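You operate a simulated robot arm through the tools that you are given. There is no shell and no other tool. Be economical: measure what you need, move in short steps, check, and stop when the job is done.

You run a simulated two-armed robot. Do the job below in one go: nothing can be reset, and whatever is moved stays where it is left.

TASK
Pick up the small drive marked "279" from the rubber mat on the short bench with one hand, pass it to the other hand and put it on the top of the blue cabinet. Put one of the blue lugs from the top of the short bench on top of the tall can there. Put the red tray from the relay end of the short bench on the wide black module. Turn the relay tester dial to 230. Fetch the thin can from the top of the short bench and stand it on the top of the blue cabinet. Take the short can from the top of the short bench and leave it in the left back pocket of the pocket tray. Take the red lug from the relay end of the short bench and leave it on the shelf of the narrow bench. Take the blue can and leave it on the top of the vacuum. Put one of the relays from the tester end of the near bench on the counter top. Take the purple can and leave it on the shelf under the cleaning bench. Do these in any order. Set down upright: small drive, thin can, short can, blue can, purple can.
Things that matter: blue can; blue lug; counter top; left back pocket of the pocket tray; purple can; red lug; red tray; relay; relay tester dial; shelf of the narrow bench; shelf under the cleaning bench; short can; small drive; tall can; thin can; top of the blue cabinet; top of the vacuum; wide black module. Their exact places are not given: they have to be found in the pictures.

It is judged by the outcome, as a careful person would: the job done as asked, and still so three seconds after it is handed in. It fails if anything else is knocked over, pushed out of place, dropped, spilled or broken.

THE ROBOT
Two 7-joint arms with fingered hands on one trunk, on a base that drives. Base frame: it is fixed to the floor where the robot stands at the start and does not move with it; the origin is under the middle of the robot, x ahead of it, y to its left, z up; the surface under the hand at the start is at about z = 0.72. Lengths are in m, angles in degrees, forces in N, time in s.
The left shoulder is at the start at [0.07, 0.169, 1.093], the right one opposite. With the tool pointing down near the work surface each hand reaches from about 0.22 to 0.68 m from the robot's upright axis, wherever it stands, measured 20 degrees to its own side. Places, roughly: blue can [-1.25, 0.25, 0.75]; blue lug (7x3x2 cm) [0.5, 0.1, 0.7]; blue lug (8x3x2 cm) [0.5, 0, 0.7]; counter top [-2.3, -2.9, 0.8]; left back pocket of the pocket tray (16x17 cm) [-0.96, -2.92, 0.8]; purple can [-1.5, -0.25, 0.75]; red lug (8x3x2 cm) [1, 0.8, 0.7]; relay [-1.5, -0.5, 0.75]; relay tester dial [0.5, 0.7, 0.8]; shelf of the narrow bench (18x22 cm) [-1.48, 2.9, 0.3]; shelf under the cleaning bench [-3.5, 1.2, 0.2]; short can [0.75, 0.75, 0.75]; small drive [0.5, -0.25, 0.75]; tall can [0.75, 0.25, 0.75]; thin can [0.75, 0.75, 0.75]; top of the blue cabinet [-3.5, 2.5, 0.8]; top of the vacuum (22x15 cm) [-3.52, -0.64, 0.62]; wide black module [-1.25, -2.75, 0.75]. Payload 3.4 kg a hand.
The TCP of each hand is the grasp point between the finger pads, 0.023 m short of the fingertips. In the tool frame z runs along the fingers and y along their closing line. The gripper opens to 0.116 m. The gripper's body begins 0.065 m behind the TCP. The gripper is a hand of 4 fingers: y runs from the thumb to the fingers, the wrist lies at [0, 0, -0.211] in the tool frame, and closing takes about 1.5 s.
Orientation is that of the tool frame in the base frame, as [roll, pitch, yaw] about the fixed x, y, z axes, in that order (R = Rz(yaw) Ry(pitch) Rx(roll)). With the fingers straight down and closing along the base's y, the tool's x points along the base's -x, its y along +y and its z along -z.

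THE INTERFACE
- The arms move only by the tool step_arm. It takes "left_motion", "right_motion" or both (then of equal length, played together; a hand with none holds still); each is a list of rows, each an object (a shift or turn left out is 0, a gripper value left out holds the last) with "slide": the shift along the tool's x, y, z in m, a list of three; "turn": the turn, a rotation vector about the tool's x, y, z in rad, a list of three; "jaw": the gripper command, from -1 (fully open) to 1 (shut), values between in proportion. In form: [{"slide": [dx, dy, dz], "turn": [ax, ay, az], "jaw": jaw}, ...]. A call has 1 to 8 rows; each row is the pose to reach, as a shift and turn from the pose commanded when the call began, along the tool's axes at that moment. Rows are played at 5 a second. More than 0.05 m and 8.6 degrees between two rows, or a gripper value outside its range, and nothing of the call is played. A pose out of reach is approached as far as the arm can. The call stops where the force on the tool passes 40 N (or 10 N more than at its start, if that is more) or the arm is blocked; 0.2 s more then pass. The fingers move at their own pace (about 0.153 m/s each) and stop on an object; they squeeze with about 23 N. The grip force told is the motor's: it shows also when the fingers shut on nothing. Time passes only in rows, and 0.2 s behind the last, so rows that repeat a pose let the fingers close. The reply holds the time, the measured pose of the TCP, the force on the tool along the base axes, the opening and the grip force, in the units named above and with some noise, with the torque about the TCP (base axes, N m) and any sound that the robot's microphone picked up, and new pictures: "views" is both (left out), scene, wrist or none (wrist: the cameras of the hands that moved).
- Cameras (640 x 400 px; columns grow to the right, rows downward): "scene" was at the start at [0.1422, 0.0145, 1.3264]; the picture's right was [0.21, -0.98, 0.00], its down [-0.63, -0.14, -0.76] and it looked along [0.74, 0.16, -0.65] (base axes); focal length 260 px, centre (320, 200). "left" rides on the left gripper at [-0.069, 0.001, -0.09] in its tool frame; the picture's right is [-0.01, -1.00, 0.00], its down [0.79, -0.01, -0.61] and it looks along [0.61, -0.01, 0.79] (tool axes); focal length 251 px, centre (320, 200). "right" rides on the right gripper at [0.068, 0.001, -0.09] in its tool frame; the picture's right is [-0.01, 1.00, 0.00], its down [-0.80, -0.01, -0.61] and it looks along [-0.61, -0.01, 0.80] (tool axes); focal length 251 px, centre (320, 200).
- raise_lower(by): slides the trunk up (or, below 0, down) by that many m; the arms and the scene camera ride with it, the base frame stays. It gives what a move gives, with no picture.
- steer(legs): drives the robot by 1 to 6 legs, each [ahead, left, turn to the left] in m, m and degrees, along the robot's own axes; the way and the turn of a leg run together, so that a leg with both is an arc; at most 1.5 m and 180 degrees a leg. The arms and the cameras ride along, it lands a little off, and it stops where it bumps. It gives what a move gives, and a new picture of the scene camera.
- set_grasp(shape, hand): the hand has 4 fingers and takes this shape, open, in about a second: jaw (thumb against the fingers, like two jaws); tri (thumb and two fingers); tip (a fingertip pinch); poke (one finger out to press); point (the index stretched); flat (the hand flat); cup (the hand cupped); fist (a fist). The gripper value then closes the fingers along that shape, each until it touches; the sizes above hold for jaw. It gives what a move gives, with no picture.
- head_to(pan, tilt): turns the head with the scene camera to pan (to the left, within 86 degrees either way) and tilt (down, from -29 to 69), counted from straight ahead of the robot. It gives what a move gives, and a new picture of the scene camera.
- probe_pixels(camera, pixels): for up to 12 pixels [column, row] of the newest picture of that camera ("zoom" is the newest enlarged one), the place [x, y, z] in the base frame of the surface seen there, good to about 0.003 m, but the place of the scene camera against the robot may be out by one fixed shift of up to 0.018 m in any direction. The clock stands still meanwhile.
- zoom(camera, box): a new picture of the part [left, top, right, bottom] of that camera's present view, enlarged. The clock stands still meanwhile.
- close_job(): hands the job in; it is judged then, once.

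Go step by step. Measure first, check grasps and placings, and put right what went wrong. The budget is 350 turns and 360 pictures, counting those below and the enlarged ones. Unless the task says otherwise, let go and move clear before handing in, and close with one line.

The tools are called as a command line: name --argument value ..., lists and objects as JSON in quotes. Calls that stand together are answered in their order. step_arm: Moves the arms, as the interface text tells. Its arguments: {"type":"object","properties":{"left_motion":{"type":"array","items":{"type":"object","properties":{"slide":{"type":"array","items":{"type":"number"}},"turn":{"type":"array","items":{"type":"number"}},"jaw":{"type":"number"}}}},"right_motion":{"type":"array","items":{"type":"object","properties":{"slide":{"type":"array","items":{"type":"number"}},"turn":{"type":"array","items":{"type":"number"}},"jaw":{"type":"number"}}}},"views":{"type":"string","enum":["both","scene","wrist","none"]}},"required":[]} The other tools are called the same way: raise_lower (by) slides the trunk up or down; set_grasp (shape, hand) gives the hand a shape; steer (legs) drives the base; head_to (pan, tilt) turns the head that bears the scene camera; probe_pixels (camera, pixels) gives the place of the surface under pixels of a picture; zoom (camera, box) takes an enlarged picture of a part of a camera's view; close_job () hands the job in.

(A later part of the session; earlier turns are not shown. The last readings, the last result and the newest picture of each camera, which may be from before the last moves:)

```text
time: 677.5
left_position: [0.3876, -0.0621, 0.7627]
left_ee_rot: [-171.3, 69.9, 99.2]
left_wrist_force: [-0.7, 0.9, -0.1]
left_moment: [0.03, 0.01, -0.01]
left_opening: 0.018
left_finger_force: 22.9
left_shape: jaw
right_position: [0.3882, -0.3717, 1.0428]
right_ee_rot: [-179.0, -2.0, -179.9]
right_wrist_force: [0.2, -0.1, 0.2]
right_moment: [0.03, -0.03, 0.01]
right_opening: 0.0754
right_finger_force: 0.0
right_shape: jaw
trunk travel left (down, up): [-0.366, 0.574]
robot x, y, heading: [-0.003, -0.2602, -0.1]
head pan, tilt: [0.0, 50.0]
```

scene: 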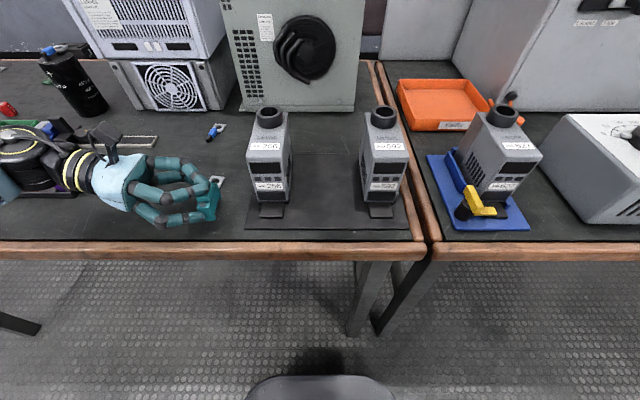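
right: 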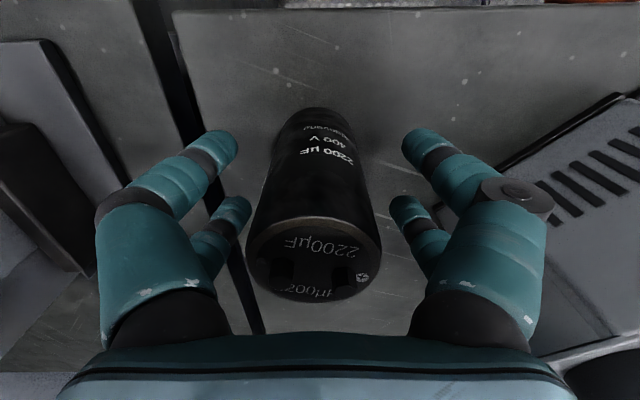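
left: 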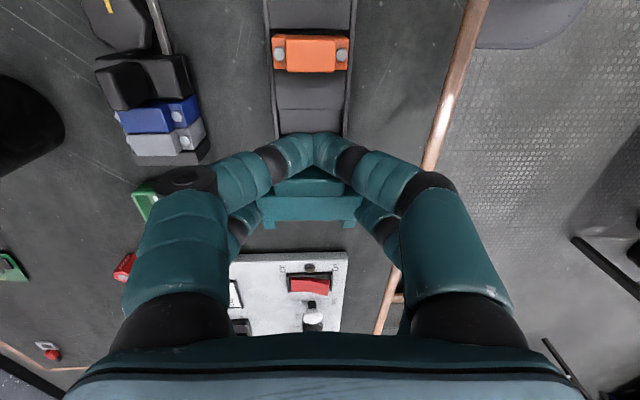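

raise_lower --by -0.003

raise_lower --by -0.003

```text
time: 678.0
left_position: [0.3874, -0.0616, 0.7613]
left_ee_rot: [-171.7, 70.0, 98.9]
left_wrist_force: [-0.3, 1.2, 10.2]
left_moment: [-0.16, -0.34, 0.03]
left_opening: 0.018
left_finger_force: 23.4
left_shape: jaw
right_position: [0.3871, -0.3714, 1.0396]
right_ee_rot: [-178.9, -1.8, -179.9]
right_wrist_force: [0.5, -1.0, -0.3]
right_moment: [0.0, 0.01, -0.03]
right_opening: 0.0754
right_finger_force: 0.0
right_shape: jaw
trunk travel left (down, up): [-0.363, 0.577]
robot x, y, heading: [-0.0055, -0.2581, 0.3]
head pan, tilt: [0.0, 50.0]
```

```text
time: 678.6
left_position: [0.3872, -0.0621, 0.7599]
left_ee_rot: [-172.3, 70.0, 98.4]
left_wrist_force: [5.0, 3.7, 36.1]
left_moment: [-0.61, -0.67, 0.13]
left_opening: 0.0178
left_finger_force: 22.5
left_shape: jaw
right_position: [0.3853, -0.3726, 1.0382]
right_ee_rot: [-179.0, -1.8, -179.9]
right_wrist_force: [0.3, 0.4, -0.6]
right_moment: [0.01, 0.01, -0.02]
right_opening: 0.0754
right_finger_force: 0.0
right_shape: jaw
trunk travel left (down, up): [-0.36, 0.58]
robot x, y, heading: [-0.0079, -0.2574, 0.0]
head pan, tilt: [0.0, 50.0]
```

Contact; ease up 4 mm and release.

raise_lower --by 0.004

step_arm --left_motion '[{"jaw": 0.6}, {"jaw": 0.2}, {"jaw": -0.2}, {"jaw": -0.4}]' --views "wrist"

```text
time: 679.1
left_position: [0.3864, -0.0618, 0.7607]
left_ee_rot: [-171.4, 69.7, 99.0]
left_wrist_force: [3.6, 1.5, 16.4]
left_moment: [-0.28, -0.64, 0.11]
left_opening: 0.0176
left_finger_force: 22.9
left_shape: jaw
right_position: [0.3866, -0.3736, 1.0402]
right_ee_rot: [-179.0, -1.8, -180.0]
right_wrist_force: [0.3, -0.1, -0.9]
right_moment: [-0.04, 0.0, 0.01]
right_opening: 0.0753
right_finger_force: 0.1
right_shape: jaw
trunk travel left (down, up): [-0.364, 0.576]
robot x, y, heading: [-0.0056, -0.2604, 0.2]
head pan, tilt: [0.0, 50.0]
```

```text
time: 680.1
left_position: [0.3879, -0.0618, 0.7604]
left_ee_rot: [-171.2, 69.8, 99.4]
left_wrist_force: [1.5, 0.7, 4.7]
left_moment: [-0.08, -0.23, 0.04]
left_opening: 0.0814
left_finger_force: 0.1
left_shape: jaw
right_position: [0.3867, -0.3725, 1.0405]
right_ee_rot: [-179.0, -1.9, -180.0]
right_wrist_force: [-0.3, 0.4, 0.1]
right_moment: [-0.01, -0.01, 0.02]
right_opening: 0.0753
right_finger_force: 0.1
right_shape: jaw
trunk travel left (down, up): [-0.364, 0.576]
robot x, y, heading: [-0.0043, -0.2615, -0.3]
head pan, tilt: [0.0, 50.0]
```

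left: 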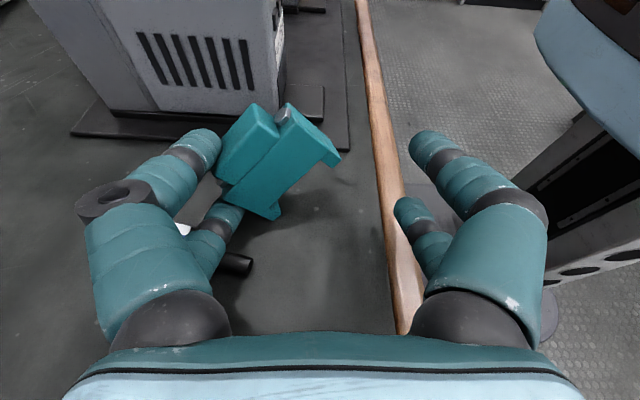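

zoom --camera "scene" --box '[90, 130, 290, 250]'

```text
3.20 times, centred on (190, 190) of scene
```

zoom: 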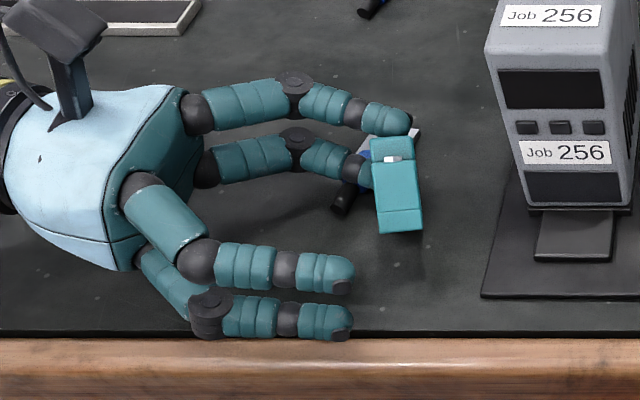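

The block leans on the far fingers, standing on one foot. Nudge it toward −x with those fingers so it tips onto its feet.

step_arm --left_motion '[{"slide": [0, -0.008, 0]}, {"slide": [0, -0.016, 0]}, {"slide": [0, -0.024, 0]}]' --views "wrist"

```text
time: 680.9
left_position: [0.3628, -0.0633, 0.7617]
left_ee_rot: [-171.5, 70.0, 99.1]
left_wrist_force: [2.2, -2.1, 9.4]
left_moment: [-0.17, -0.52, -0.12]
left_opening: 0.0812
left_finger_force: 0.0
left_shape: jaw
right_position: [0.3883, -0.3733, 1.0399]
right_ee_rot: [-179.0, -1.9, -179.9]
right_wrist_force: [0.5, 0.6, -0.2]
right_moment: [0.02, 0.02, -0.01]
right_opening: 0.0752
right_finger_force: 0.1
right_shape: jaw
trunk travel left (down, up): [-0.364, 0.576]
robot x, y, heading: [-0.0086, -0.2568, -0.1]
head pan, tilt: [0.0, 50.0]
```

left: 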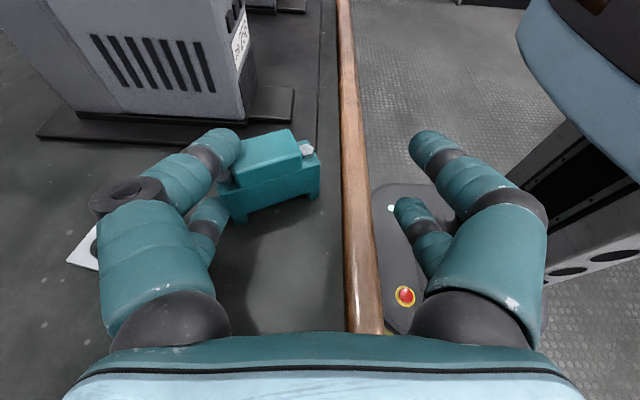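

It tipped upright onto its feet. Withdraw the left hand backwards and up, clear of the block.

step_arm --left_motion '[{"slide": [0, 0.012, -0.01]}, {"slide": [0, 0.014, -0.05]}, {"slide": [0, 0.014, -0.09]}, {"slide": [0, 0.014, -0.13]}]' --views "none"

raise_lower --by 0.2

zoom --camera "scene" --box '[90, 130, 330, 270]'

```text
time: 681.9
left_position: [0.3771, 0.0609, 0.8046]
left_ee_rot: [-171.2, 70.0, 99.3]
left_wrist_force: [-0.1, -0.2, -0.3]
left_moment: [0.0, -0.01, 0.02]
left_opening: 0.0809
left_finger_force: 0.0
left_shape: jaw
right_position: [0.3874, -0.3714, 1.0407]
right_ee_rot: [-178.9, -1.9, -179.9]
right_wrist_force: [-0.7, 0.2, -0.5]
right_moment: [-0.04, 0.01, 0.03]
right_opening: 0.0753
right_finger_force: 0.0
right_shape: jaw
trunk travel left (down, up): [-0.364, 0.576]
robot x, y, heading: [-0.0035, -0.259, 0.0]
head pan, tilt: [0.0, 50.0]
```

```text
time: 684.1
left_position: [0.3788, 0.0601, 1.005]
left_ee_rot: [-171.3, 69.8, 99.2]
left_wrist_force: [-0.8, -1.0, -0.7]
left_moment: [-0.03, -0.01, -0.02]
left_opening: 0.081
left_finger_force: 0.1
left_shape: jaw
right_position: [0.3887, -0.3714, 1.2404]
right_ee_rot: [-179.0, -2.0, -179.9]
right_wrist_force: [0.0, -0.6, 0.6]
right_moment: [0.02, 0.0, -0.01]
right_opening: 0.0753
right_finger_force: 0.1
right_shape: jaw
trunk travel left (down, up): [-0.564, 0.376]
robot x, y, heading: [-0.0075, -0.2604, -0.1]
head pan, tilt: [0.0, 50.0]
```

```text
2.67 times, centred on (210, 200) of scene
```

zoom: 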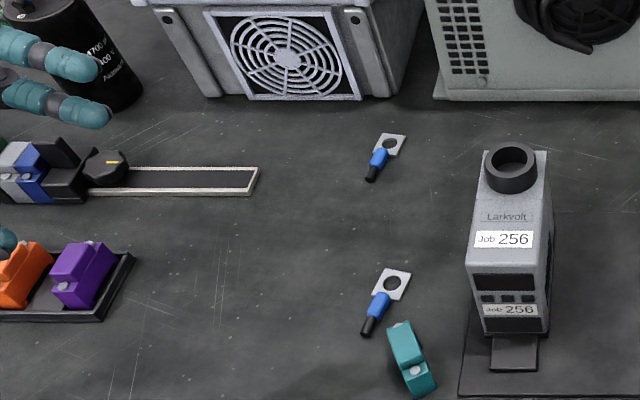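

Teal stands upright at about (0.40,−0.08), lugs undisturbed. Pick it with the right hand top-down.

steer --legs '[[0, 0.3, 0]]'

step_arm --right_motion '[{"slide": [0, 0, 0.04]}, {"slide": [0, 0, 0.08]}, {"slide": [0, 0, 0.12]}, {"slide": [0, 0, 0.16]}, {"slide": [0, 0, 0.2]}, {"slide": [0, 0, 0.24]}, {"slide": [0, 0, 0.28]}, {"slide": [-0.01, -0.01, 0.32]}]' --views "wrist"

```text
time: 686.1
left_position: [0.3761, 0.3631, 1.0051]
left_ee_rot: [-171.5, 70.0, 99.2]
left_wrist_force: [-0.7, -0.2, 1.0]
left_moment: [-0.01, 0.0, 0.02]
left_opening: 0.0808
left_finger_force: 0.2
left_shape: jaw
right_position: [0.3869, -0.0693, 1.24]
right_ee_rot: [-179.0, -1.9, -180.0]
right_wrist_force: [-0.9, 0.1, -0.3]
right_moment: [0.0, -0.01, 0.01]
right_opening: 0.075
right_finger_force: 0.1
right_shape: jaw
trunk travel left (down, up): [-0.564, 0.376]
robot x, y, heading: [-0.0074, 0.0423, 0.0]
head pan, tilt: [0.0, 50.0]
```

scene: 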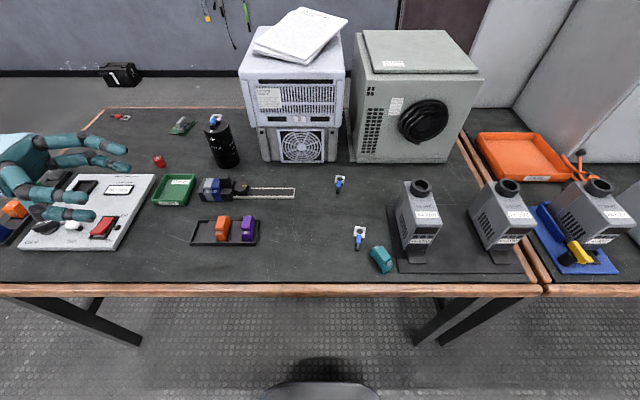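

```text
time: 687.9
left_position: [0.3783, 0.3621, 1.0057]
left_ee_rot: [-171.2, 69.9, 99.3]
left_wrist_force: [0.5, 0.3, 0.3]
left_moment: [-0.01, 0.02, 0.01]
left_opening: 0.0808
left_finger_force: 0.0
left_shape: jaw
right_position: [0.3864, -0.0828, 0.9182]
right_ee_rot: [-178.9, -1.9, 180.0]
right_wrist_force: [0.3, -0.3, 0.4]
right_moment: [-0.01, 0.03, 0.0]
right_opening: 0.0753
right_finger_force: 0.1
right_shape: jaw
trunk travel left (down, up): [-0.564, 0.376]
robot x, y, heading: [-0.0037, 0.0443, -0.1]
head pan, tilt: [0.0, 50.0]
```

right: 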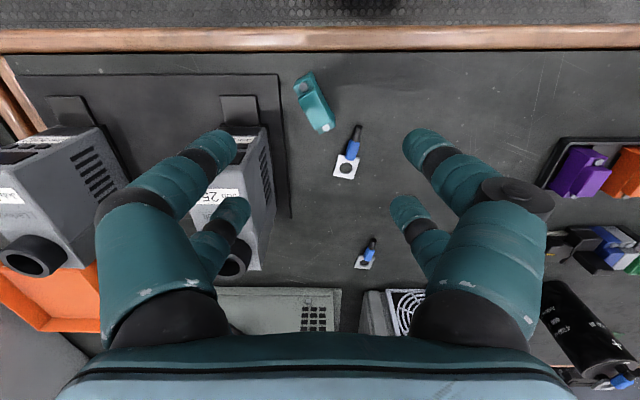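

probe_pixels --camera "right" --pixels '[[302, 85], [326, 127], [315, 104], [305, 106], [325, 100]]'

```text
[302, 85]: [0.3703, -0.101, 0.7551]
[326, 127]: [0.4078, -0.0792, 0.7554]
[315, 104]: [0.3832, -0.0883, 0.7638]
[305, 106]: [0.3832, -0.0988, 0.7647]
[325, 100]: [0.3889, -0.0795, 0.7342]
```

Teal is yawed 30°, centre (0.389,−0.090). Align, descend with narrow jaws, grip and lift.

step_arm --right_motion '[{"slide": [-0.003, -0.007, 0.02], "turn": [0, 0, -0.13], "jaw": 0.25}, {"slide": [-0.003, -0.007, 0.05], "turn": [0, 0, -0.26]}, {"slide": [-0.003, -0.007, 0.08], "turn": [0, 0, -0.39]}, {"slide": [-0.003, -0.007, 0.11], "turn": [0, 0, -0.52]}]' --views "wrist"

```text
time: 688.9
left_position: [0.376, 0.3647, 1.0042]
left_ee_rot: [-171.1, 69.9, 99.2]
left_wrist_force: [-0.3, -0.9, 1.6]
left_moment: [0.0, 0.02, 0.0]
left_opening: 0.0812
left_finger_force: 0.1
left_shape: jaw
right_position: [0.3855, -0.093, 0.8104]
right_ee_rot: [-180.0, -2.2, -150.0]
right_wrist_force: [0.3, -0.2, -0.2]
right_moment: [0.01, 0.01, -0.02]
right_opening: 0.044
right_finger_force: 0.1
right_shape: jaw
trunk travel left (down, up): [-0.564, 0.376]
robot x, y, heading: [-0.0068, 0.0435, -0.2]
head pan, tilt: [0.0, 50.0]
```

right: 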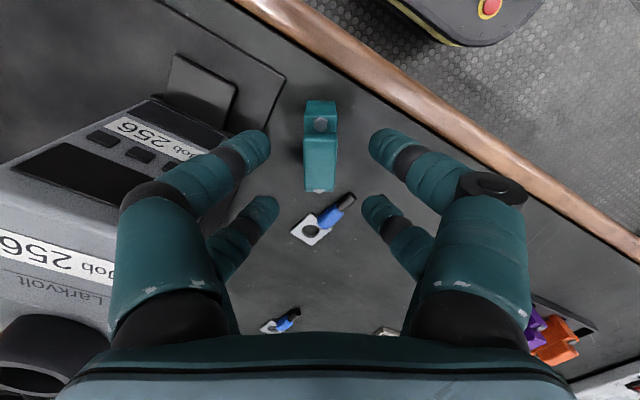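

step_arm --right_motion '[{"slide": [-0.0045, 0.001, 0.03]}, {"slide": [-0.0045, 0.001, 0.055]}, {"slide": [-0.0045, 0.001, 0.063]}, {"slide": [-0.0045, 0.001, 0.063], "jaw": 1}, {"slide": [-0.0045, 0.001, 0.063], "jaw": 1}, {"slide": [-0.0045, 0.001, 0.03], "jaw": 1}, {"slide": [-0.0045, 0.001, -0.02], "jaw": 1}, {"slide": [-0.0045, 0.001, -0.06], "jaw": 1}]' --views "wrist"

```text
time: 690.7
left_position: [0.3768, 0.363, 1.0044]
left_ee_rot: [-171.3, 69.8, 99.2]
left_wrist_force: [-0.1, -0.3, 0.4]
left_moment: [0.02, 0.01, -0.03]
left_opening: 0.0808
left_finger_force: 0.0
left_shape: jaw
right_position: [0.3895, -0.0892, 0.8726]
right_ee_rot: [179.9, -2.3, -150.1]
right_wrist_force: [0.4, -0.7, -0.9]
right_moment: [0.0, -0.03, -0.02]
right_opening: 0.0208
right_finger_force: 23.1
right_shape: jaw
trunk travel left (down, up): [-0.564, 0.376]
robot x, y, heading: [-0.0017, 0.0462, 0.0]
head pan, tilt: [0.0, 50.0]
```

right: 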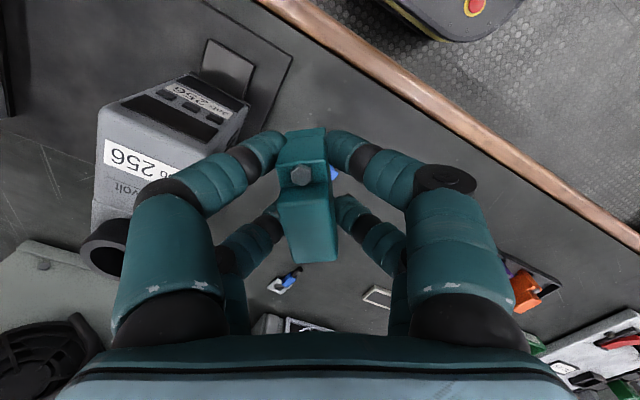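

Held. Carry back to the holder and align.

steer --legs '[[0, 0.4, 0]]'

step_arm --right_motion '[{"slide": [-0.02, 0.01, 0], "turn": [0, 0, 0.13]}, {"slide": [-0.035, 0.02, 0], "turn": [0, 0, 0.26]}, {"slide": [-0.05, 0.03, 0], "turn": [0, 0, 0.39]}, {"slide": [-0.06, 0.035, 0], "turn": [0, 0, 0.52]}]' --views "wrist"

```text
time: 693.2
left_position: [0.3756, 0.7681, 1.0045]
left_ee_rot: [-171.3, 69.9, 99.2]
left_wrist_force: [0.3, 0.7, 0.5]
left_moment: [0.01, 0.01, -0.04]
left_opening: 0.0807
left_finger_force: 0.0
left_shape: jaw
right_position: [0.39, 0.3143, 0.8718]
right_ee_rot: [179.9, -2.2, -150.1]
right_wrist_force: [-0.1, 0.3, -1.3]
right_moment: [0.04, -0.03, 0.0]
right_opening: 0.021
right_finger_force: 22.9
right_shape: jaw
trunk travel left (down, up): [-0.564, 0.376]
robot x, y, heading: [-0.0072, 0.4442, -0.1]
head pan, tilt: [0.0, 50.0]
```

scene: 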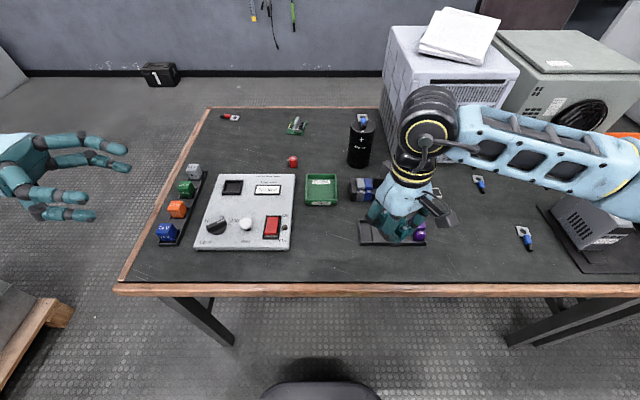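

```text
time: 694.2
left_position: [0.3762, 0.7664, 1.0054]
left_ee_rot: [-171.3, 70.0, 99.2]
left_wrist_force: [0.5, -0.4, 0.9]
left_moment: [-0.01, -0.02, -0.02]
left_opening: 0.0808
left_finger_force: 0.2
left_shape: jaw
right_position: [0.4243, 0.3746, 0.8703]
right_ee_rot: [-179.0, -1.9, 179.9]
right_wrist_force: [-0.1, 0.1, -1.0]
right_moment: [0.03, 0.0, -0.04]
right_opening: 0.0207
right_finger_force: 23.3
right_shape: jaw
trunk travel left (down, up): [-0.564, 0.376]
robot x, y, heading: [-0.0067, 0.4484, 0.2]
head pan, tilt: [0.0, 50.0]
```

right: 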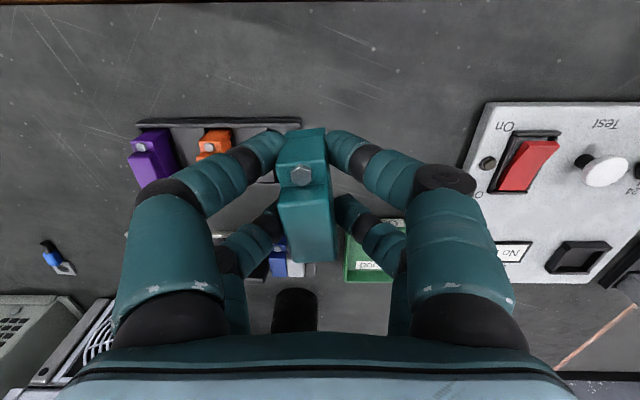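

probe_pixels --camera "right" --pixels '[[298, 124], [214, 137], [143, 147], [140, 122], [305, 135], [310, 250], [302, 175]]'

step_arm --right_motion '[{"slide": [-0.02, -0.02, 0]}, {"slide": [-0.0437, -0.0436, 0]}, {"slide": [-0.0437, -0.0436, 0.03]}, {"slide": [-0.0437, -0.0436, 0.06]}]' --views "both"

```text
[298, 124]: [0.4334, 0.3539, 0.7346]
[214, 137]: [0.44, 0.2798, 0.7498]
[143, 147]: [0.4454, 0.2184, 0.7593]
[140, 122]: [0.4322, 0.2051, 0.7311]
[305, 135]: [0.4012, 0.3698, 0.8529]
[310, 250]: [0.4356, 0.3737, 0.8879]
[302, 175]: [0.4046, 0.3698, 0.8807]
```

```text
time: 695.2
left_position: [0.3765, 0.7683, 1.005]
left_ee_rot: [-171.3, 69.8, 99.2]
left_wrist_force: [0.1, -0.3, 0.3]
left_moment: [0.0, 0.02, -0.03]
left_opening: 0.081
left_finger_force: 0.0
left_shape: jaw
right_position: [0.4652, 0.3294, 0.8093]
right_ee_rot: [-178.9, -1.9, -179.9]
right_wrist_force: [-0.6, -0.1, 0.1]
right_moment: [0.02, 0.0, -0.02]
right_opening: 0.0207
right_finger_force: 23.0
right_shape: jaw
trunk travel left (down, up): [-0.564, 0.376]
robot x, y, heading: [-0.0077, 0.4466, -0.0]
head pan, tilt: [0.0, 50.0]
```

scene: 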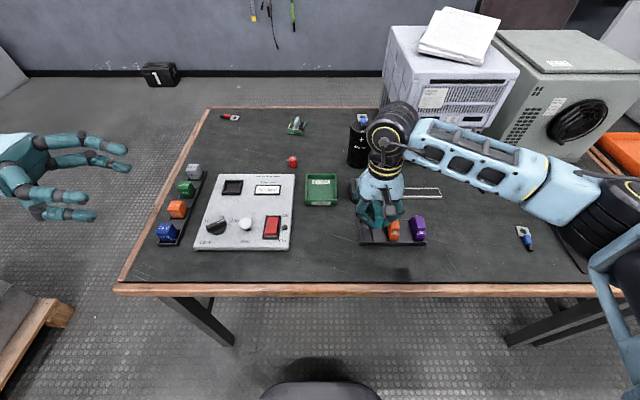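
right: 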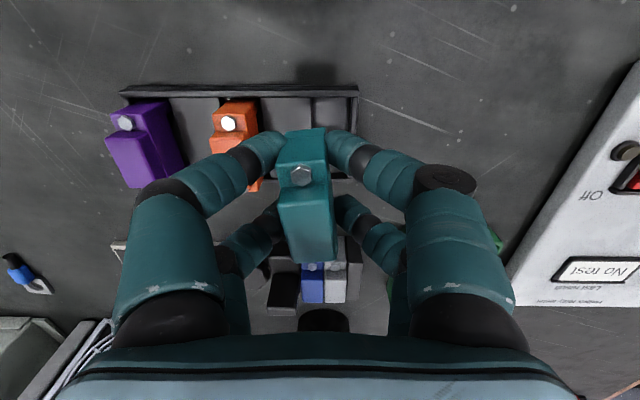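

step_arm --right_motion '[{"slide": [-0.003, 0.0015, 0.02]}, {"slide": [-0.003, 0.0015, 0.035]}, {"slide": [-0.003, 0.0015, 0.042]}, {"slide": [-0.003, 0.0015, 0.047]}]' --views "none"

```text
time: 696.2
left_position: [0.3767, 0.7667, 1.0056]
left_ee_rot: [-171.3, 70.0, 99.2]
left_wrist_force: [0.2, 0.4, -0.9]
left_moment: [0.0, -0.01, 0.04]
left_opening: 0.0812
left_finger_force: 0.0
left_shape: jaw
right_position: [0.4672, 0.33, 0.7612]
right_ee_rot: [-179.1, -2.0, -179.9]
right_wrist_force: [0.4, -0.7, 0.2]
right_moment: [-0.03, 0.0, 0.02]
right_opening: 0.0205
right_finger_force: 23.2
right_shape: jaw
trunk travel left (down, up): [-0.564, 0.376]
robot x, y, heading: [-0.0093, 0.4476, 0.2]
head pan, tilt: [0.0, 50.0]
```

step_arm --right_motion '[{"slide": [0, 0, 0.003]}, {"slide": [0, 0, 0.006]}, {"slide": [0, 0, 0.008]}]' --views "none"

```text
time: 697.2
left_position: [0.3727, 0.7675, 1.0062]
left_ee_rot: [-171.9, 70.0, 98.6]
left_wrist_force: [-0.2, -0.2, -0.1]
left_moment: [0.0, 0.0, 0.02]
left_opening: 0.0813
left_finger_force: 0.0
left_shape: jaw
right_position: [0.4671, 0.3316, 0.7586]
right_ee_rot: [-179.1, -1.3, -179.9]
right_wrist_force: [-4.8, -1.0, 22.7]
right_moment: [-0.21, -0.04, -0.05]
right_opening: 0.0211
right_finger_force: 22.8
right_shape: jaw
trunk travel left (down, up): [-0.564, 0.376]
robot x, y, heading: [-0.0076, 0.4539, 0.0]
head pan, tilt: [0.0, 50.0]
stopped in row 3 (right hand): the force on the tool passed its limit at 41 N (the readings are from after the stop); the commanded pose is now the measured one
```

Contact. Release with a small opening and lift.

step_arm --right_motion '[{"slide": [0, 0, -0.002], "jaw": 0.6}, {"slide": [0, 0, -0.002], "jaw": 0.35}, {"slide": [0, 0, -0.002], "jaw": 0.3}, {"slide": [0, 0, -0.002], "jaw": 0.3}, {"slide": [0, 0, -0.04]}, {"slide": [0, 0, -0.08]}, {"slide": [0, 0, -0.12]}]' --views "wrist"

```text
time: 698.8
left_position: [0.3754, 0.767, 1.006]
left_ee_rot: [-171.3, 69.9, 99.2]
left_wrist_force: [0.0, 0.1, -0.3]
left_moment: [0.02, 0.01, 0.04]
left_opening: 0.0808
left_finger_force: 0.1
left_shape: jaw
right_position: [0.4721, 0.3337, 0.8783]
right_ee_rot: [-179.0, -1.7, -179.9]
right_wrist_force: [0.0, -0.2, -0.5]
right_moment: [0.01, -0.04, -0.01]
right_opening: 0.0402
right_finger_force: 0.1
right_shape: jaw
trunk travel left (down, up): [-0.564, 0.376]
robot x, y, heading: [-0.0066, 0.4536, 0.0]
head pan, tilt: [0.0, 50.0]
```

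right: 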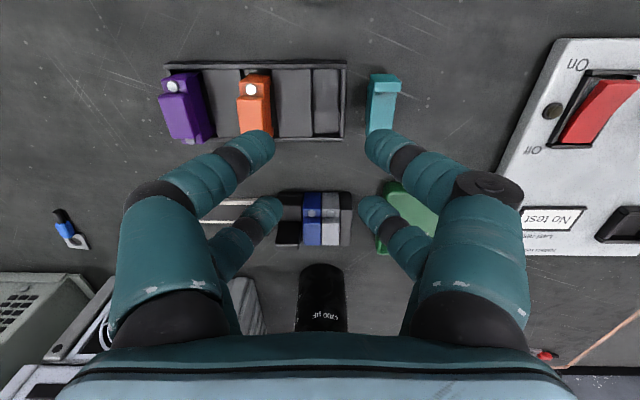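

The teal block ended beside the holder. Measure positions.

probe_pixels --camera "right" --pixels '[[343, 68], [343, 130], [253, 88], [253, 115], [171, 90], [384, 80], [372, 130], [396, 85], [327, 100], [295, 100], [170, 68]]'

zoom --camera "right" --box '[150, 50, 430, 150]'

```text
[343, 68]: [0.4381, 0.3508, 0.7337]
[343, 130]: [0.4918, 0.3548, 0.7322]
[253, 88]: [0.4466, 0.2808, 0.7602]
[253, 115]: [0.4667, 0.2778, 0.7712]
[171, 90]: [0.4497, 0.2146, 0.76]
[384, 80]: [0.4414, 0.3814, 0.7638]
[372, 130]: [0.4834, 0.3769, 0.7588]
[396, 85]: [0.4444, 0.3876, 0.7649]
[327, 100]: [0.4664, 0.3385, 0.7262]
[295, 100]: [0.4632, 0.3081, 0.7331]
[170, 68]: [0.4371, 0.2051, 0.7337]
```

```text
2.29 times, centred on (290, 100) of right
```

zoom: 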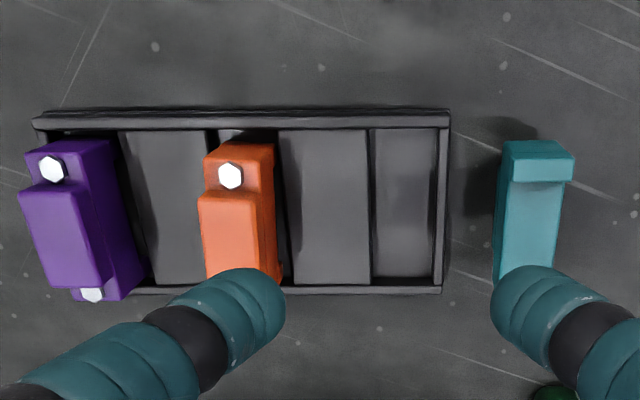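

The teal slot is centred at y≈0.337 (not 0.331), so the block rode on the spacer, rolled over the end and is now upside down at (0.465,0.381). First tip it onto its side toward +y with closed fingers.

step_arm --right_motion '[{"slide": [0.007, 0.008, 0], "jaw": 1}, {"slide": [0.007, 0.008, 0.0], "jaw": 1}, {"slide": [0.007, 0.008, 0.05]}, {"slide": [0.007, 0.008, 0.1]}, {"slide": [0.007, 0.022, 0.1]}, {"slide": [0.007, 0.036, 0.1]}, {"slide": [0.007, 0.05, 0.1]}, {"slide": [0.007, 0.062, 0.1]}]' --views "wrist"

```text
time: 700.6
left_position: [0.3767, 0.7664, 1.0047]
left_ee_rot: [-171.3, 70.0, 99.2]
left_wrist_force: [-0.6, -0.1, -0.5]
left_moment: [-0.01, 0.05, 0.04]
left_opening: 0.0811
left_finger_force: 0.1
left_shape: jaw
right_position: [0.463, 0.3942, 0.7748]
right_ee_rot: [-179.1, -1.6, -180.0]
right_wrist_force: [-0.2, 0.2, -0.3]
right_moment: [-0.04, 0.0, -0.02]
right_opening: 0.0001
right_finger_force: 23.3
right_shape: jaw
trunk travel left (down, up): [-0.564, 0.376]
robot x, y, heading: [-0.0101, 0.4478, 0.3]
head pan, tilt: [0.0, 50.0]
```

right: 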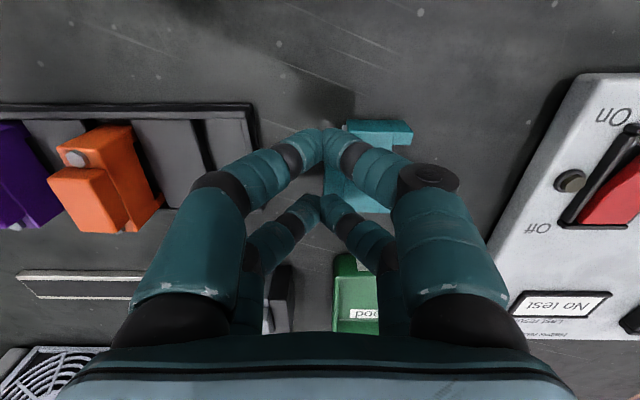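

step_arm --right_motion '[{"slide": [0, -0.012, 0]}, {"slide": [0, -0.02, -0.04]}, {"slide": [0, -0.02, -0.09]}, {"slide": [0, -0.02, -0.12]}]' --views "wrist"

zoom --camera "right" --box '[260, 40, 460, 160]'

```text
time: 701.6
left_position: [0.3774, 0.7681, 1.0048]
left_ee_rot: [-171.3, 69.9, 99.2]
left_wrist_force: [-0.1, -0.3, 0.4]
left_moment: [0.01, 0.0, 0.01]
left_opening: 0.0809
left_finger_force: 0.1
left_shape: jaw
right_position: [0.467, 0.3755, 0.8953]
right_ee_rot: [-179.1, -1.7, -179.9]
right_wrist_force: [0.9, 0.1, 0.5]
right_moment: [0.02, 0.0, 0.03]
right_opening: 0.0
right_finger_force: 22.9
right_shape: jaw
trunk travel left (down, up): [-0.564, 0.376]
robot x, y, heading: [-0.0085, 0.4501, 0.1]
head pan, tilt: [0.0, 50.0]
```

right: 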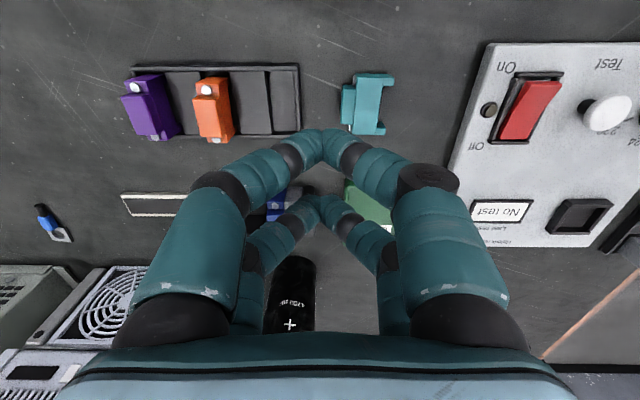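

```text
3.20 times, centred on (360, 100) of right
```

zoom: 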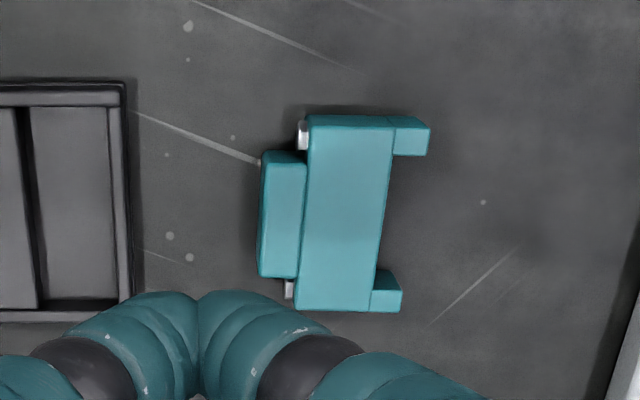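

Now it lies on its side, top toward −y, on open bench. Measure it for a better grip with the left hand.

probe_pixels --camera "right" --pixels '[[367, 105], [356, 105], [344, 105], [367, 76], [364, 132], [393, 82], [384, 130], [378, 100]]'

```text
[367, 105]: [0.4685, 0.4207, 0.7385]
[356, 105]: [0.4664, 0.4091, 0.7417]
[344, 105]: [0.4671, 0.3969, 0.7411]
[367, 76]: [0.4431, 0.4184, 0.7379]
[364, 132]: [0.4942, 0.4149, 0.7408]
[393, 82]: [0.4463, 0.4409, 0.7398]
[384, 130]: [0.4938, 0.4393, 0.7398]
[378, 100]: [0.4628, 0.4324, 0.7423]
```

step_arm --left_motion '[{"turn": [0, 0.14, 0]}, {"turn": [0, 0.28, 0]}, {"turn": [0, 0.42, 0]}, {"turn": [0, 0.56, 0]}, {"turn": [0, 0.7, 0]}, {"turn": [0, 0.84, 0]}, {"turn": [0, 0.98, 0]}, {"turn": [0, 1.12, 0]}]' --right_motion '[{"slide": [0.02, -0.03, -0.03]}, {"slide": [0.03, -0.06, -0.06]}, {"slide": [0.04, -0.09, -0.09]}, {"slide": [0.05, -0.12, -0.12]}, {"slide": [0.05, -0.13, -0.15]}, {"slide": [0.05, -0.13, -0.18]}, {"slide": [0.05, -0.13, -0.21]}, {"slide": [0.05, -0.13, -0.24]}]' --views "none"

step_arm --left_motion '[{"turn": [0, 0.1, 0]}]' --views "none"

steer --legs '[[0.02, -0.28, 0]]'

```text
time: 703.4
left_position: [0.3763, 0.7673, 1.0067]
left_ee_rot: [-177.0, 5.8, 91.3]
left_wrist_force: [-0.4, -0.2, -0.3]
left_moment: [-0.01, 0.01, 0.01]
left_opening: 0.0808
left_finger_force: 0.0
left_shape: jaw
right_position: [0.4219, 0.2474, 1.1417]
right_ee_rot: [-179.1, -1.7, 180.0]
right_wrist_force: [-0.5, 0.0, -0.2]
right_moment: [-0.02, -0.02, 0.02]
right_opening: 0.0
right_finger_force: 22.4
right_shape: jaw
trunk travel left (down, up): [-0.564, 0.376]
robot x, y, heading: [-0.007, 0.4482, 0.0]
head pan, tilt: [0.0, 50.0]
```

```text
time: 703.8
left_position: [0.3766, 0.7666, 1.006]
left_ee_rot: [-176.9, 0.1, 91.1]
left_wrist_force: [0.8, 0.2, 0.0]
left_moment: [0.0, 0.03, 0.0]
left_opening: 0.081
left_finger_force: 0.0
left_shape: jaw
right_position: [0.4231, 0.2476, 1.1413]
right_ee_rot: [-179.0, -1.6, 180.0]
right_wrist_force: [0.3, -0.1, -0.3]
right_moment: [0.01, 0.0, 0.02]
right_opening: 0.0002
right_finger_force: 22.9
right_shape: jaw
trunk travel left (down, up): [-0.564, 0.376]
robot x, y, heading: [-0.0037, 0.4501, -0.1]
head pan, tilt: [0.0, 50.0]
```

```text
time: 705.8
left_position: [0.3971, 0.4877, 1.005]
left_ee_rot: [-177.0, 0.1, 90.8]
left_wrist_force: [0.6, 0.8, -0.6]
left_moment: [-0.03, 0.03, 0.0]
left_opening: 0.0809
left_finger_force: 0.1
left_shape: jaw
right_position: [0.4414, -0.0316, 1.1402]
right_ee_rot: [-179.0, -1.6, 179.9]
right_wrist_force: [-0.6, 0.5, 0.1]
right_moment: [0.03, -0.02, 0.03]
right_opening: 0.0001
right_finger_force: 22.7
right_shape: jaw
trunk travel left (down, up): [-0.564, 0.376]
robot x, y, heading: [0.0123, 0.1692, 0.0]
head pan, tilt: [0.0, 50.0]
```

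scene: 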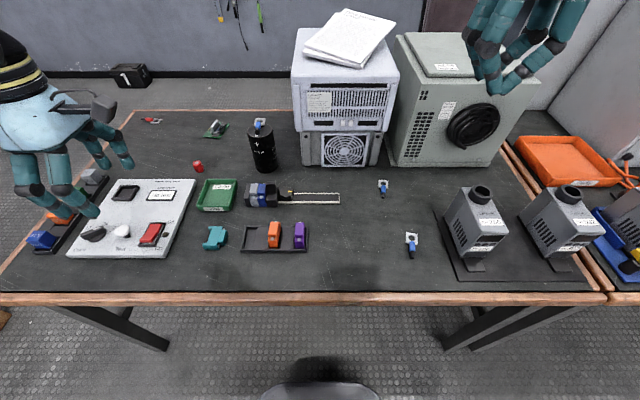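

step_arm --left_motion '[{"slide": [-0.016, 0.0116, 0.034], "turn": [-0.054, 0, 0]}, {"slide": [-0.032, 0.0232, 0.068], "turn": [-0.054, 0, 0]}, {"slide": [-0.048, 0.0348, 0.102], "turn": [-0.054, 0, 0]}, {"slide": [-0.065, 0.0463, 0.137], "turn": [-0.054, 0, 0]}, {"slide": [-0.081, 0.058, 0.17], "turn": [-0.054, 0, 0]}, {"slide": [-0.097, 0.0695, 0.2], "turn": [-0.054, 0, 0]}]' --views "wrist"

```text
time: 707.2
left_position: [0.4586, 0.39, 0.8042]
left_ee_rot: [179.9, 0.2, 91.0]
left_wrist_force: [0.8, 0.5, -0.6]
left_moment: [0.0, 0.02, 0.04]
left_opening: 0.0809
left_finger_force: 0.1
left_shape: jaw
right_position: [0.4427, -0.031, 1.1396]
right_ee_rot: [-179.0, -1.7, 179.9]
right_wrist_force: [0.5, 0.6, -0.4]
right_moment: [-0.01, -0.01, 0.02]
right_opening: 0.0
right_finger_force: 22.9
right_shape: jaw
trunk travel left (down, up): [-0.564, 0.376]
robot x, y, heading: [0.0154, 0.1672, -0.0]
head pan, tilt: [0.0, 50.0]
```

left: 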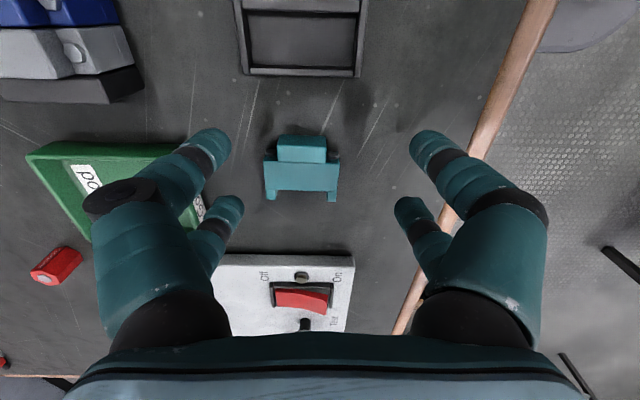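

step_arm --left_motion '[{"slide": [0.002, 0.01, 0.02]}, {"slide": [0.002, 0.01, 0.045]}, {"slide": [0.002, 0.01, 0.057]}, {"slide": [0.002, 0.01, 0.057], "jaw": 0.4}, {"slide": [0.002, 0.01, 0.057], "jaw": 1}, {"slide": [0.002, 0.01, 0.057], "jaw": 1}, {"slide": [0.002, 0.01, 0.03]}, {"slide": [0.002, 0.01, -0.01]}]' --views "wrist"

```text
time: 709.0
left_position: [0.4664, 0.3924, 0.8143]
left_ee_rot: [180.0, 0.2, 90.9]
left_wrist_force: [0.2, 0.5, 0.2]
left_moment: [-0.03, 0.01, 0.01]
left_opening: 0.0072
left_finger_force: 22.9
left_shape: jaw
right_position: [0.4413, -0.0315, 1.1396]
right_ee_rot: [-179.1, -1.6, 179.9]
right_wrist_force: [0.4, -0.7, 0.7]
right_moment: [0.0, -0.01, -0.02]
right_opening: 0.0001
right_finger_force: 22.7
right_shape: jaw
trunk travel left (down, up): [-0.564, 0.376]
robot x, y, heading: [0.0135, 0.1683, -0.1]
head pan, tilt: [0.0, 50.0]
```

left: 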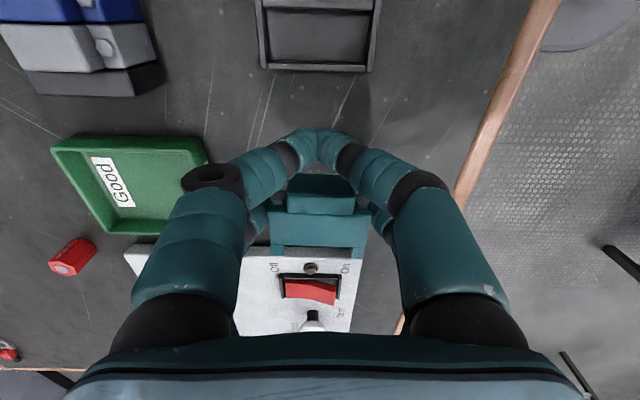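

Held near its top this time and level. Raise, tilt 70°, then carry to the open patch.

step_arm --left_motion '[{"slide": [0, 0, -0.045]}, {"slide": [0, 0, -0.09]}, {"slide": [0, 0, -0.13]}]' --views "none"

step_arm --left_motion '[{"turn": [0, -0.14, 0]}, {"turn": [0, -0.28, 0]}, {"turn": [0, -0.42, 0]}, {"turn": [0, -0.56, 0]}, {"turn": [0, -0.7, 0]}, {"turn": [0, -0.84, 0]}, {"turn": [0, -0.98, 0]}, {"turn": [0, -1.12, 0]}]' --views "none"

step_arm --left_motion '[{"turn": [0, -0.12, 0]}, {"turn": [0, -0.2, 0]}]' --views "none"

```text
time: 709.8
left_position: [0.464, 0.3914, 0.9455]
left_ee_rot: [179.8, 0.3, 90.8]
left_wrist_force: [0.1, 0.3, -0.1]
left_moment: [-0.02, 0.01, 0.01]
left_opening: 0.007
left_finger_force: 23.0
left_shape: jaw
right_position: [0.4405, -0.0325, 1.1405]
right_ee_rot: [-179.0, -1.5, 179.9]
right_wrist_force: [-0.8, -0.2, 1.0]
right_moment: [0.0, -0.02, 0.0]
right_opening: 0.0
right_finger_force: 23.5
right_shape: jaw
trunk travel left (down, up): [-0.564, 0.376]
robot x, y, heading: [0.0148, 0.1664, -0.4]
head pan, tilt: [0.0, 50.0]
```

```text
time: 711.6
left_position: [0.4521, 0.3839, 0.9656]
left_ee_rot: [-179.9, 64.1, 91.3]
left_wrist_force: [-0.4, 0.0, -1.1]
left_moment: [0.01, 0.0, 0.01]
left_opening: 0.007
left_finger_force: 22.7
left_shape: jaw
left hand out of reach, approached as far as the arm can: row 8
right_position: [0.44, -0.0311, 1.141]
right_ee_rot: [-179.0, -1.6, 180.0]
right_wrist_force: [0.7, -0.7, 0.5]
right_moment: [0.0, 0.02, 0.0]
right_opening: 0.0
right_finger_force: 23.2
right_shape: jaw
trunk travel left (down, up): [-0.564, 0.376]
robot x, y, heading: [0.0143, 0.1707, -0.3]
head pan, tilt: [0.0, 50.0]
```

```text
time: 712.2
left_position: [0.4273, 0.376, 1.0129]
left_ee_rot: [-177.8, 75.0, 93.6]
left_wrist_force: [0.2, -0.3, -0.1]
left_moment: [0.04, 0.02, 0.01]
left_opening: 0.0073
left_finger_force: 22.4
left_shape: jaw
left hand out of reach, approached as far as the arm can: row 1, 2
right_position: [0.4414, -0.0321, 1.1398]
right_ee_rot: [-179.0, -1.7, 179.9]
right_wrist_force: [0.1, 0.2, 0.0]
right_moment: [-0.01, -0.01, 0.0]
right_opening: 0.0001
right_finger_force: 23.7
right_shape: jaw
trunk travel left (down, up): [-0.564, 0.376]
robot x, y, heading: [0.0153, 0.1702, 0.0]
head pan, tilt: [0.0, 50.0]
```

Good orientation (75°, level). Carry to the open patch and lower.

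steer --legs '[[-0.04, -0.44, 0]]'

raise_lower --by -0.225

raise_lower --by -0.01

```text
time: 714.9
left_position: [0.3875, -0.0669, 1.0135]
left_ee_rot: [-177.7, 75.1, 93.2]
left_wrist_force: [0.1, -0.5, -0.6]
left_moment: [0.0, -0.01, -0.03]
left_opening: 0.0071
left_finger_force: 23.2
left_shape: jaw
right_position: [0.3994, -0.4744, 1.1396]
right_ee_rot: [-179.0, -1.6, 179.6]
right_wrist_force: [-1.0, -0.4, 0.3]
right_moment: [0.01, 0.02, 0.0]
right_opening: 0.0001
right_finger_force: 23.1
right_shape: jaw
trunk travel left (down, up): [-0.564, 0.376]
robot x, y, heading: [-0.0286, -0.27, -0.3]
head pan, tilt: [0.0, 50.0]
```

scene: 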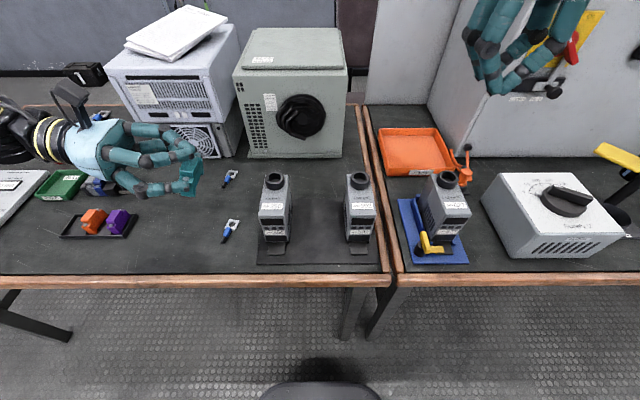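

```text
time: 717.2
left_position: [0.3867, -0.068, 0.7876]
left_ee_rot: [-177.8, 75.0, 93.3]
left_wrist_force: [-0.7, 0.3, 1.1]
left_moment: [0.02, 0.0, 0.0]
left_opening: 0.0072
left_finger_force: 22.6
left_shape: jaw
right_position: [0.3991, -0.4747, 0.9152]
right_ee_rot: [-178.9, -1.6, 179.6]
right_wrist_force: [0.7, 0.6, 0.4]
right_moment: [0.01, 0.02, 0.01]
right_opening: 0.0002
right_finger_force: 23.1
right_shape: jaw
trunk travel left (down, up): [-0.339, 0.601]
robot x, y, heading: [-0.026, -0.2682, -0.5]
head pan, tilt: [0.0, 50.0]
```

```text
time: 717.8
left_position: [0.3863, -0.0669, 0.7782]
left_ee_rot: [-177.8, 75.1, 93.3]
left_wrist_force: [0.1, -0.5, -0.9]
left_moment: [-0.01, -0.03, -0.02]
left_opening: 0.0073
left_finger_force: 22.9
left_shape: jaw
right_position: [0.3984, -0.4739, 0.9045]
right_ee_rot: [-179.0, -1.6, 179.6]
right_wrist_force: [0.9, 0.1, 0.2]
right_moment: [-0.04, 0.0, 0.01]
right_opening: 0.0001
right_finger_force: 23.3
right_shape: jaw
trunk travel left (down, up): [-0.329, 0.611]
robot x, y, heading: [-0.0285, -0.271, -0.7]
head pan, tilt: [0.0, 50.0]
```

raise_lower --by -0.004

raise_lower --by -0.003

raise_lower --by -0.002

```text
time: 718.4
left_position: [0.3878, -0.0675, 0.7741]
left_ee_rot: [-177.8, 75.0, 93.3]
left_wrist_force: [0.4, -0.8, 0.7]
left_moment: [-0.01, 0.01, -0.01]
left_opening: 0.0072
left_finger_force: 23.1
left_shape: jaw
right_position: [0.3978, -0.4747, 0.9003]
right_ee_rot: [-178.9, -1.7, 179.6]
right_wrist_force: [0.9, 0.2, -0.4]
right_moment: [0.0, 0.02, 0.0]
right_opening: 0.0
right_finger_force: 23.2
right_shape: jaw
trunk travel left (down, up): [-0.325, 0.615]
robot x, y, heading: [-0.0295, -0.271, -0.5]
head pan, tilt: [0.0, 50.0]
```

```text
time: 718.9
left_position: [0.3871, -0.0673, 0.7728]
left_ee_rot: [-178.1, 74.9, 93.0]
left_wrist_force: [2.3, 0.9, 9.5]
left_moment: [-0.09, 0.13, -0.02]
left_opening: 0.0072
left_finger_force: 23.2
left_shape: jaw
right_position: [0.3981, -0.4746, 0.8984]
right_ee_rot: [-179.1, -1.7, 179.6]
right_wrist_force: [-0.8, 0.4, 0.0]
right_moment: [-0.05, -0.01, -0.01]
right_opening: 0.0
right_finger_force: 23.0
right_shape: jaw
trunk travel left (down, up): [-0.322, 0.618]
robot x, y, heading: [-0.0296, -0.2715, -0.3]
head pan, tilt: [0.0, 50.0]
```

```text
time: 719.4
left_position: [0.3857, -0.0672, 0.7708]
left_ee_rot: [-178.5, 75.0, 92.7]
left_wrist_force: [3.6, 3.8, 22.3]
left_moment: [-0.17, 0.09, 0.01]
left_opening: 0.0074
left_finger_force: 23.1
left_shape: jaw
right_position: [0.3976, -0.4763, 0.8968]
right_ee_rot: [-179.1, -1.6, 179.6]
right_wrist_force: [0.4, -0.6, -0.2]
right_moment: [-0.01, -0.04, 0.02]
right_opening: 0.0
right_finger_force: 23.1
right_shape: jaw
trunk travel left (down, up): [-0.32, 0.62]
robot x, y, heading: [-0.03, -0.2738, -0.3]
head pan, tilt: [0.0, 50.0]
```

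Contact just as predicted. Ease 2 mm and open.

raise_lower --by 0.003

step_arm --left_motion '[{"jaw": 0.7}, {"jaw": 0.3}, {"jaw": 0.0}, {"jaw": -0.4}, {"jaw": -0.4}]' --views "wrist"

```text
time: 719.9
left_position: [0.3851, -0.0668, 0.7725]
left_ee_rot: [-177.8, 74.9, 93.3]
left_wrist_force: [2.8, 0.6, 10.2]
left_moment: [-0.08, 0.09, 0.05]
left_opening: 0.0074
left_finger_force: 22.7
left_shape: jaw
right_position: [0.3992, -0.4762, 0.8981]
right_ee_rot: [-179.2, -1.6, 179.5]
right_wrist_force: [-0.7, -0.8, 0.0]
right_moment: [0.02, 0.02, 0.01]
right_opening: 0.0001
right_finger_force: 23.0
right_shape: jaw
trunk travel left (down, up): [-0.323, 0.617]
robot x, y, heading: [-0.0276, -0.272, -0.6]
head pan, tilt: [0.0, 50.0]
```

```text
time: 721.1
left_position: [0.3855, -0.0669, 0.7715]
left_ee_rot: [-177.7, 75.0, 93.2]
left_wrist_force: [0.0, -0.1, 0.1]
left_moment: [-0.03, 0.0, 0.01]
left_opening: 0.0806
left_finger_force: 0.2
left_shape: jaw
right_position: [0.3993, -0.4742, 0.8985]
right_ee_rot: [-179.0, -1.6, 179.6]
right_wrist_force: [-0.5, -0.1, 0.3]
right_moment: [-0.02, 0.0, 0.01]
right_opening: 0.0
right_finger_force: 22.6
right_shape: jaw
trunk travel left (down, up): [-0.323, 0.617]
robot x, y, heading: [-0.0291, -0.2741, -0.5]
head pan, tilt: [0.0, 50.0]
```

left: 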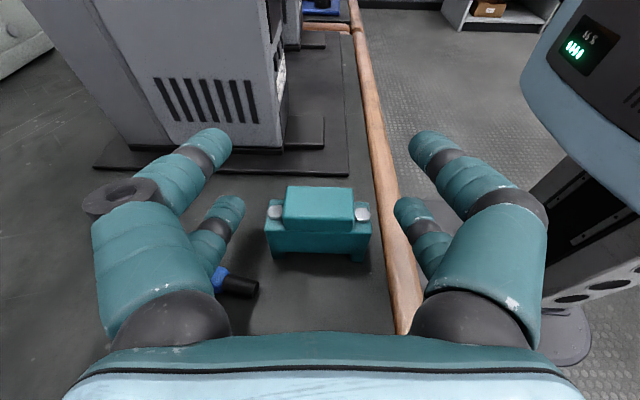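

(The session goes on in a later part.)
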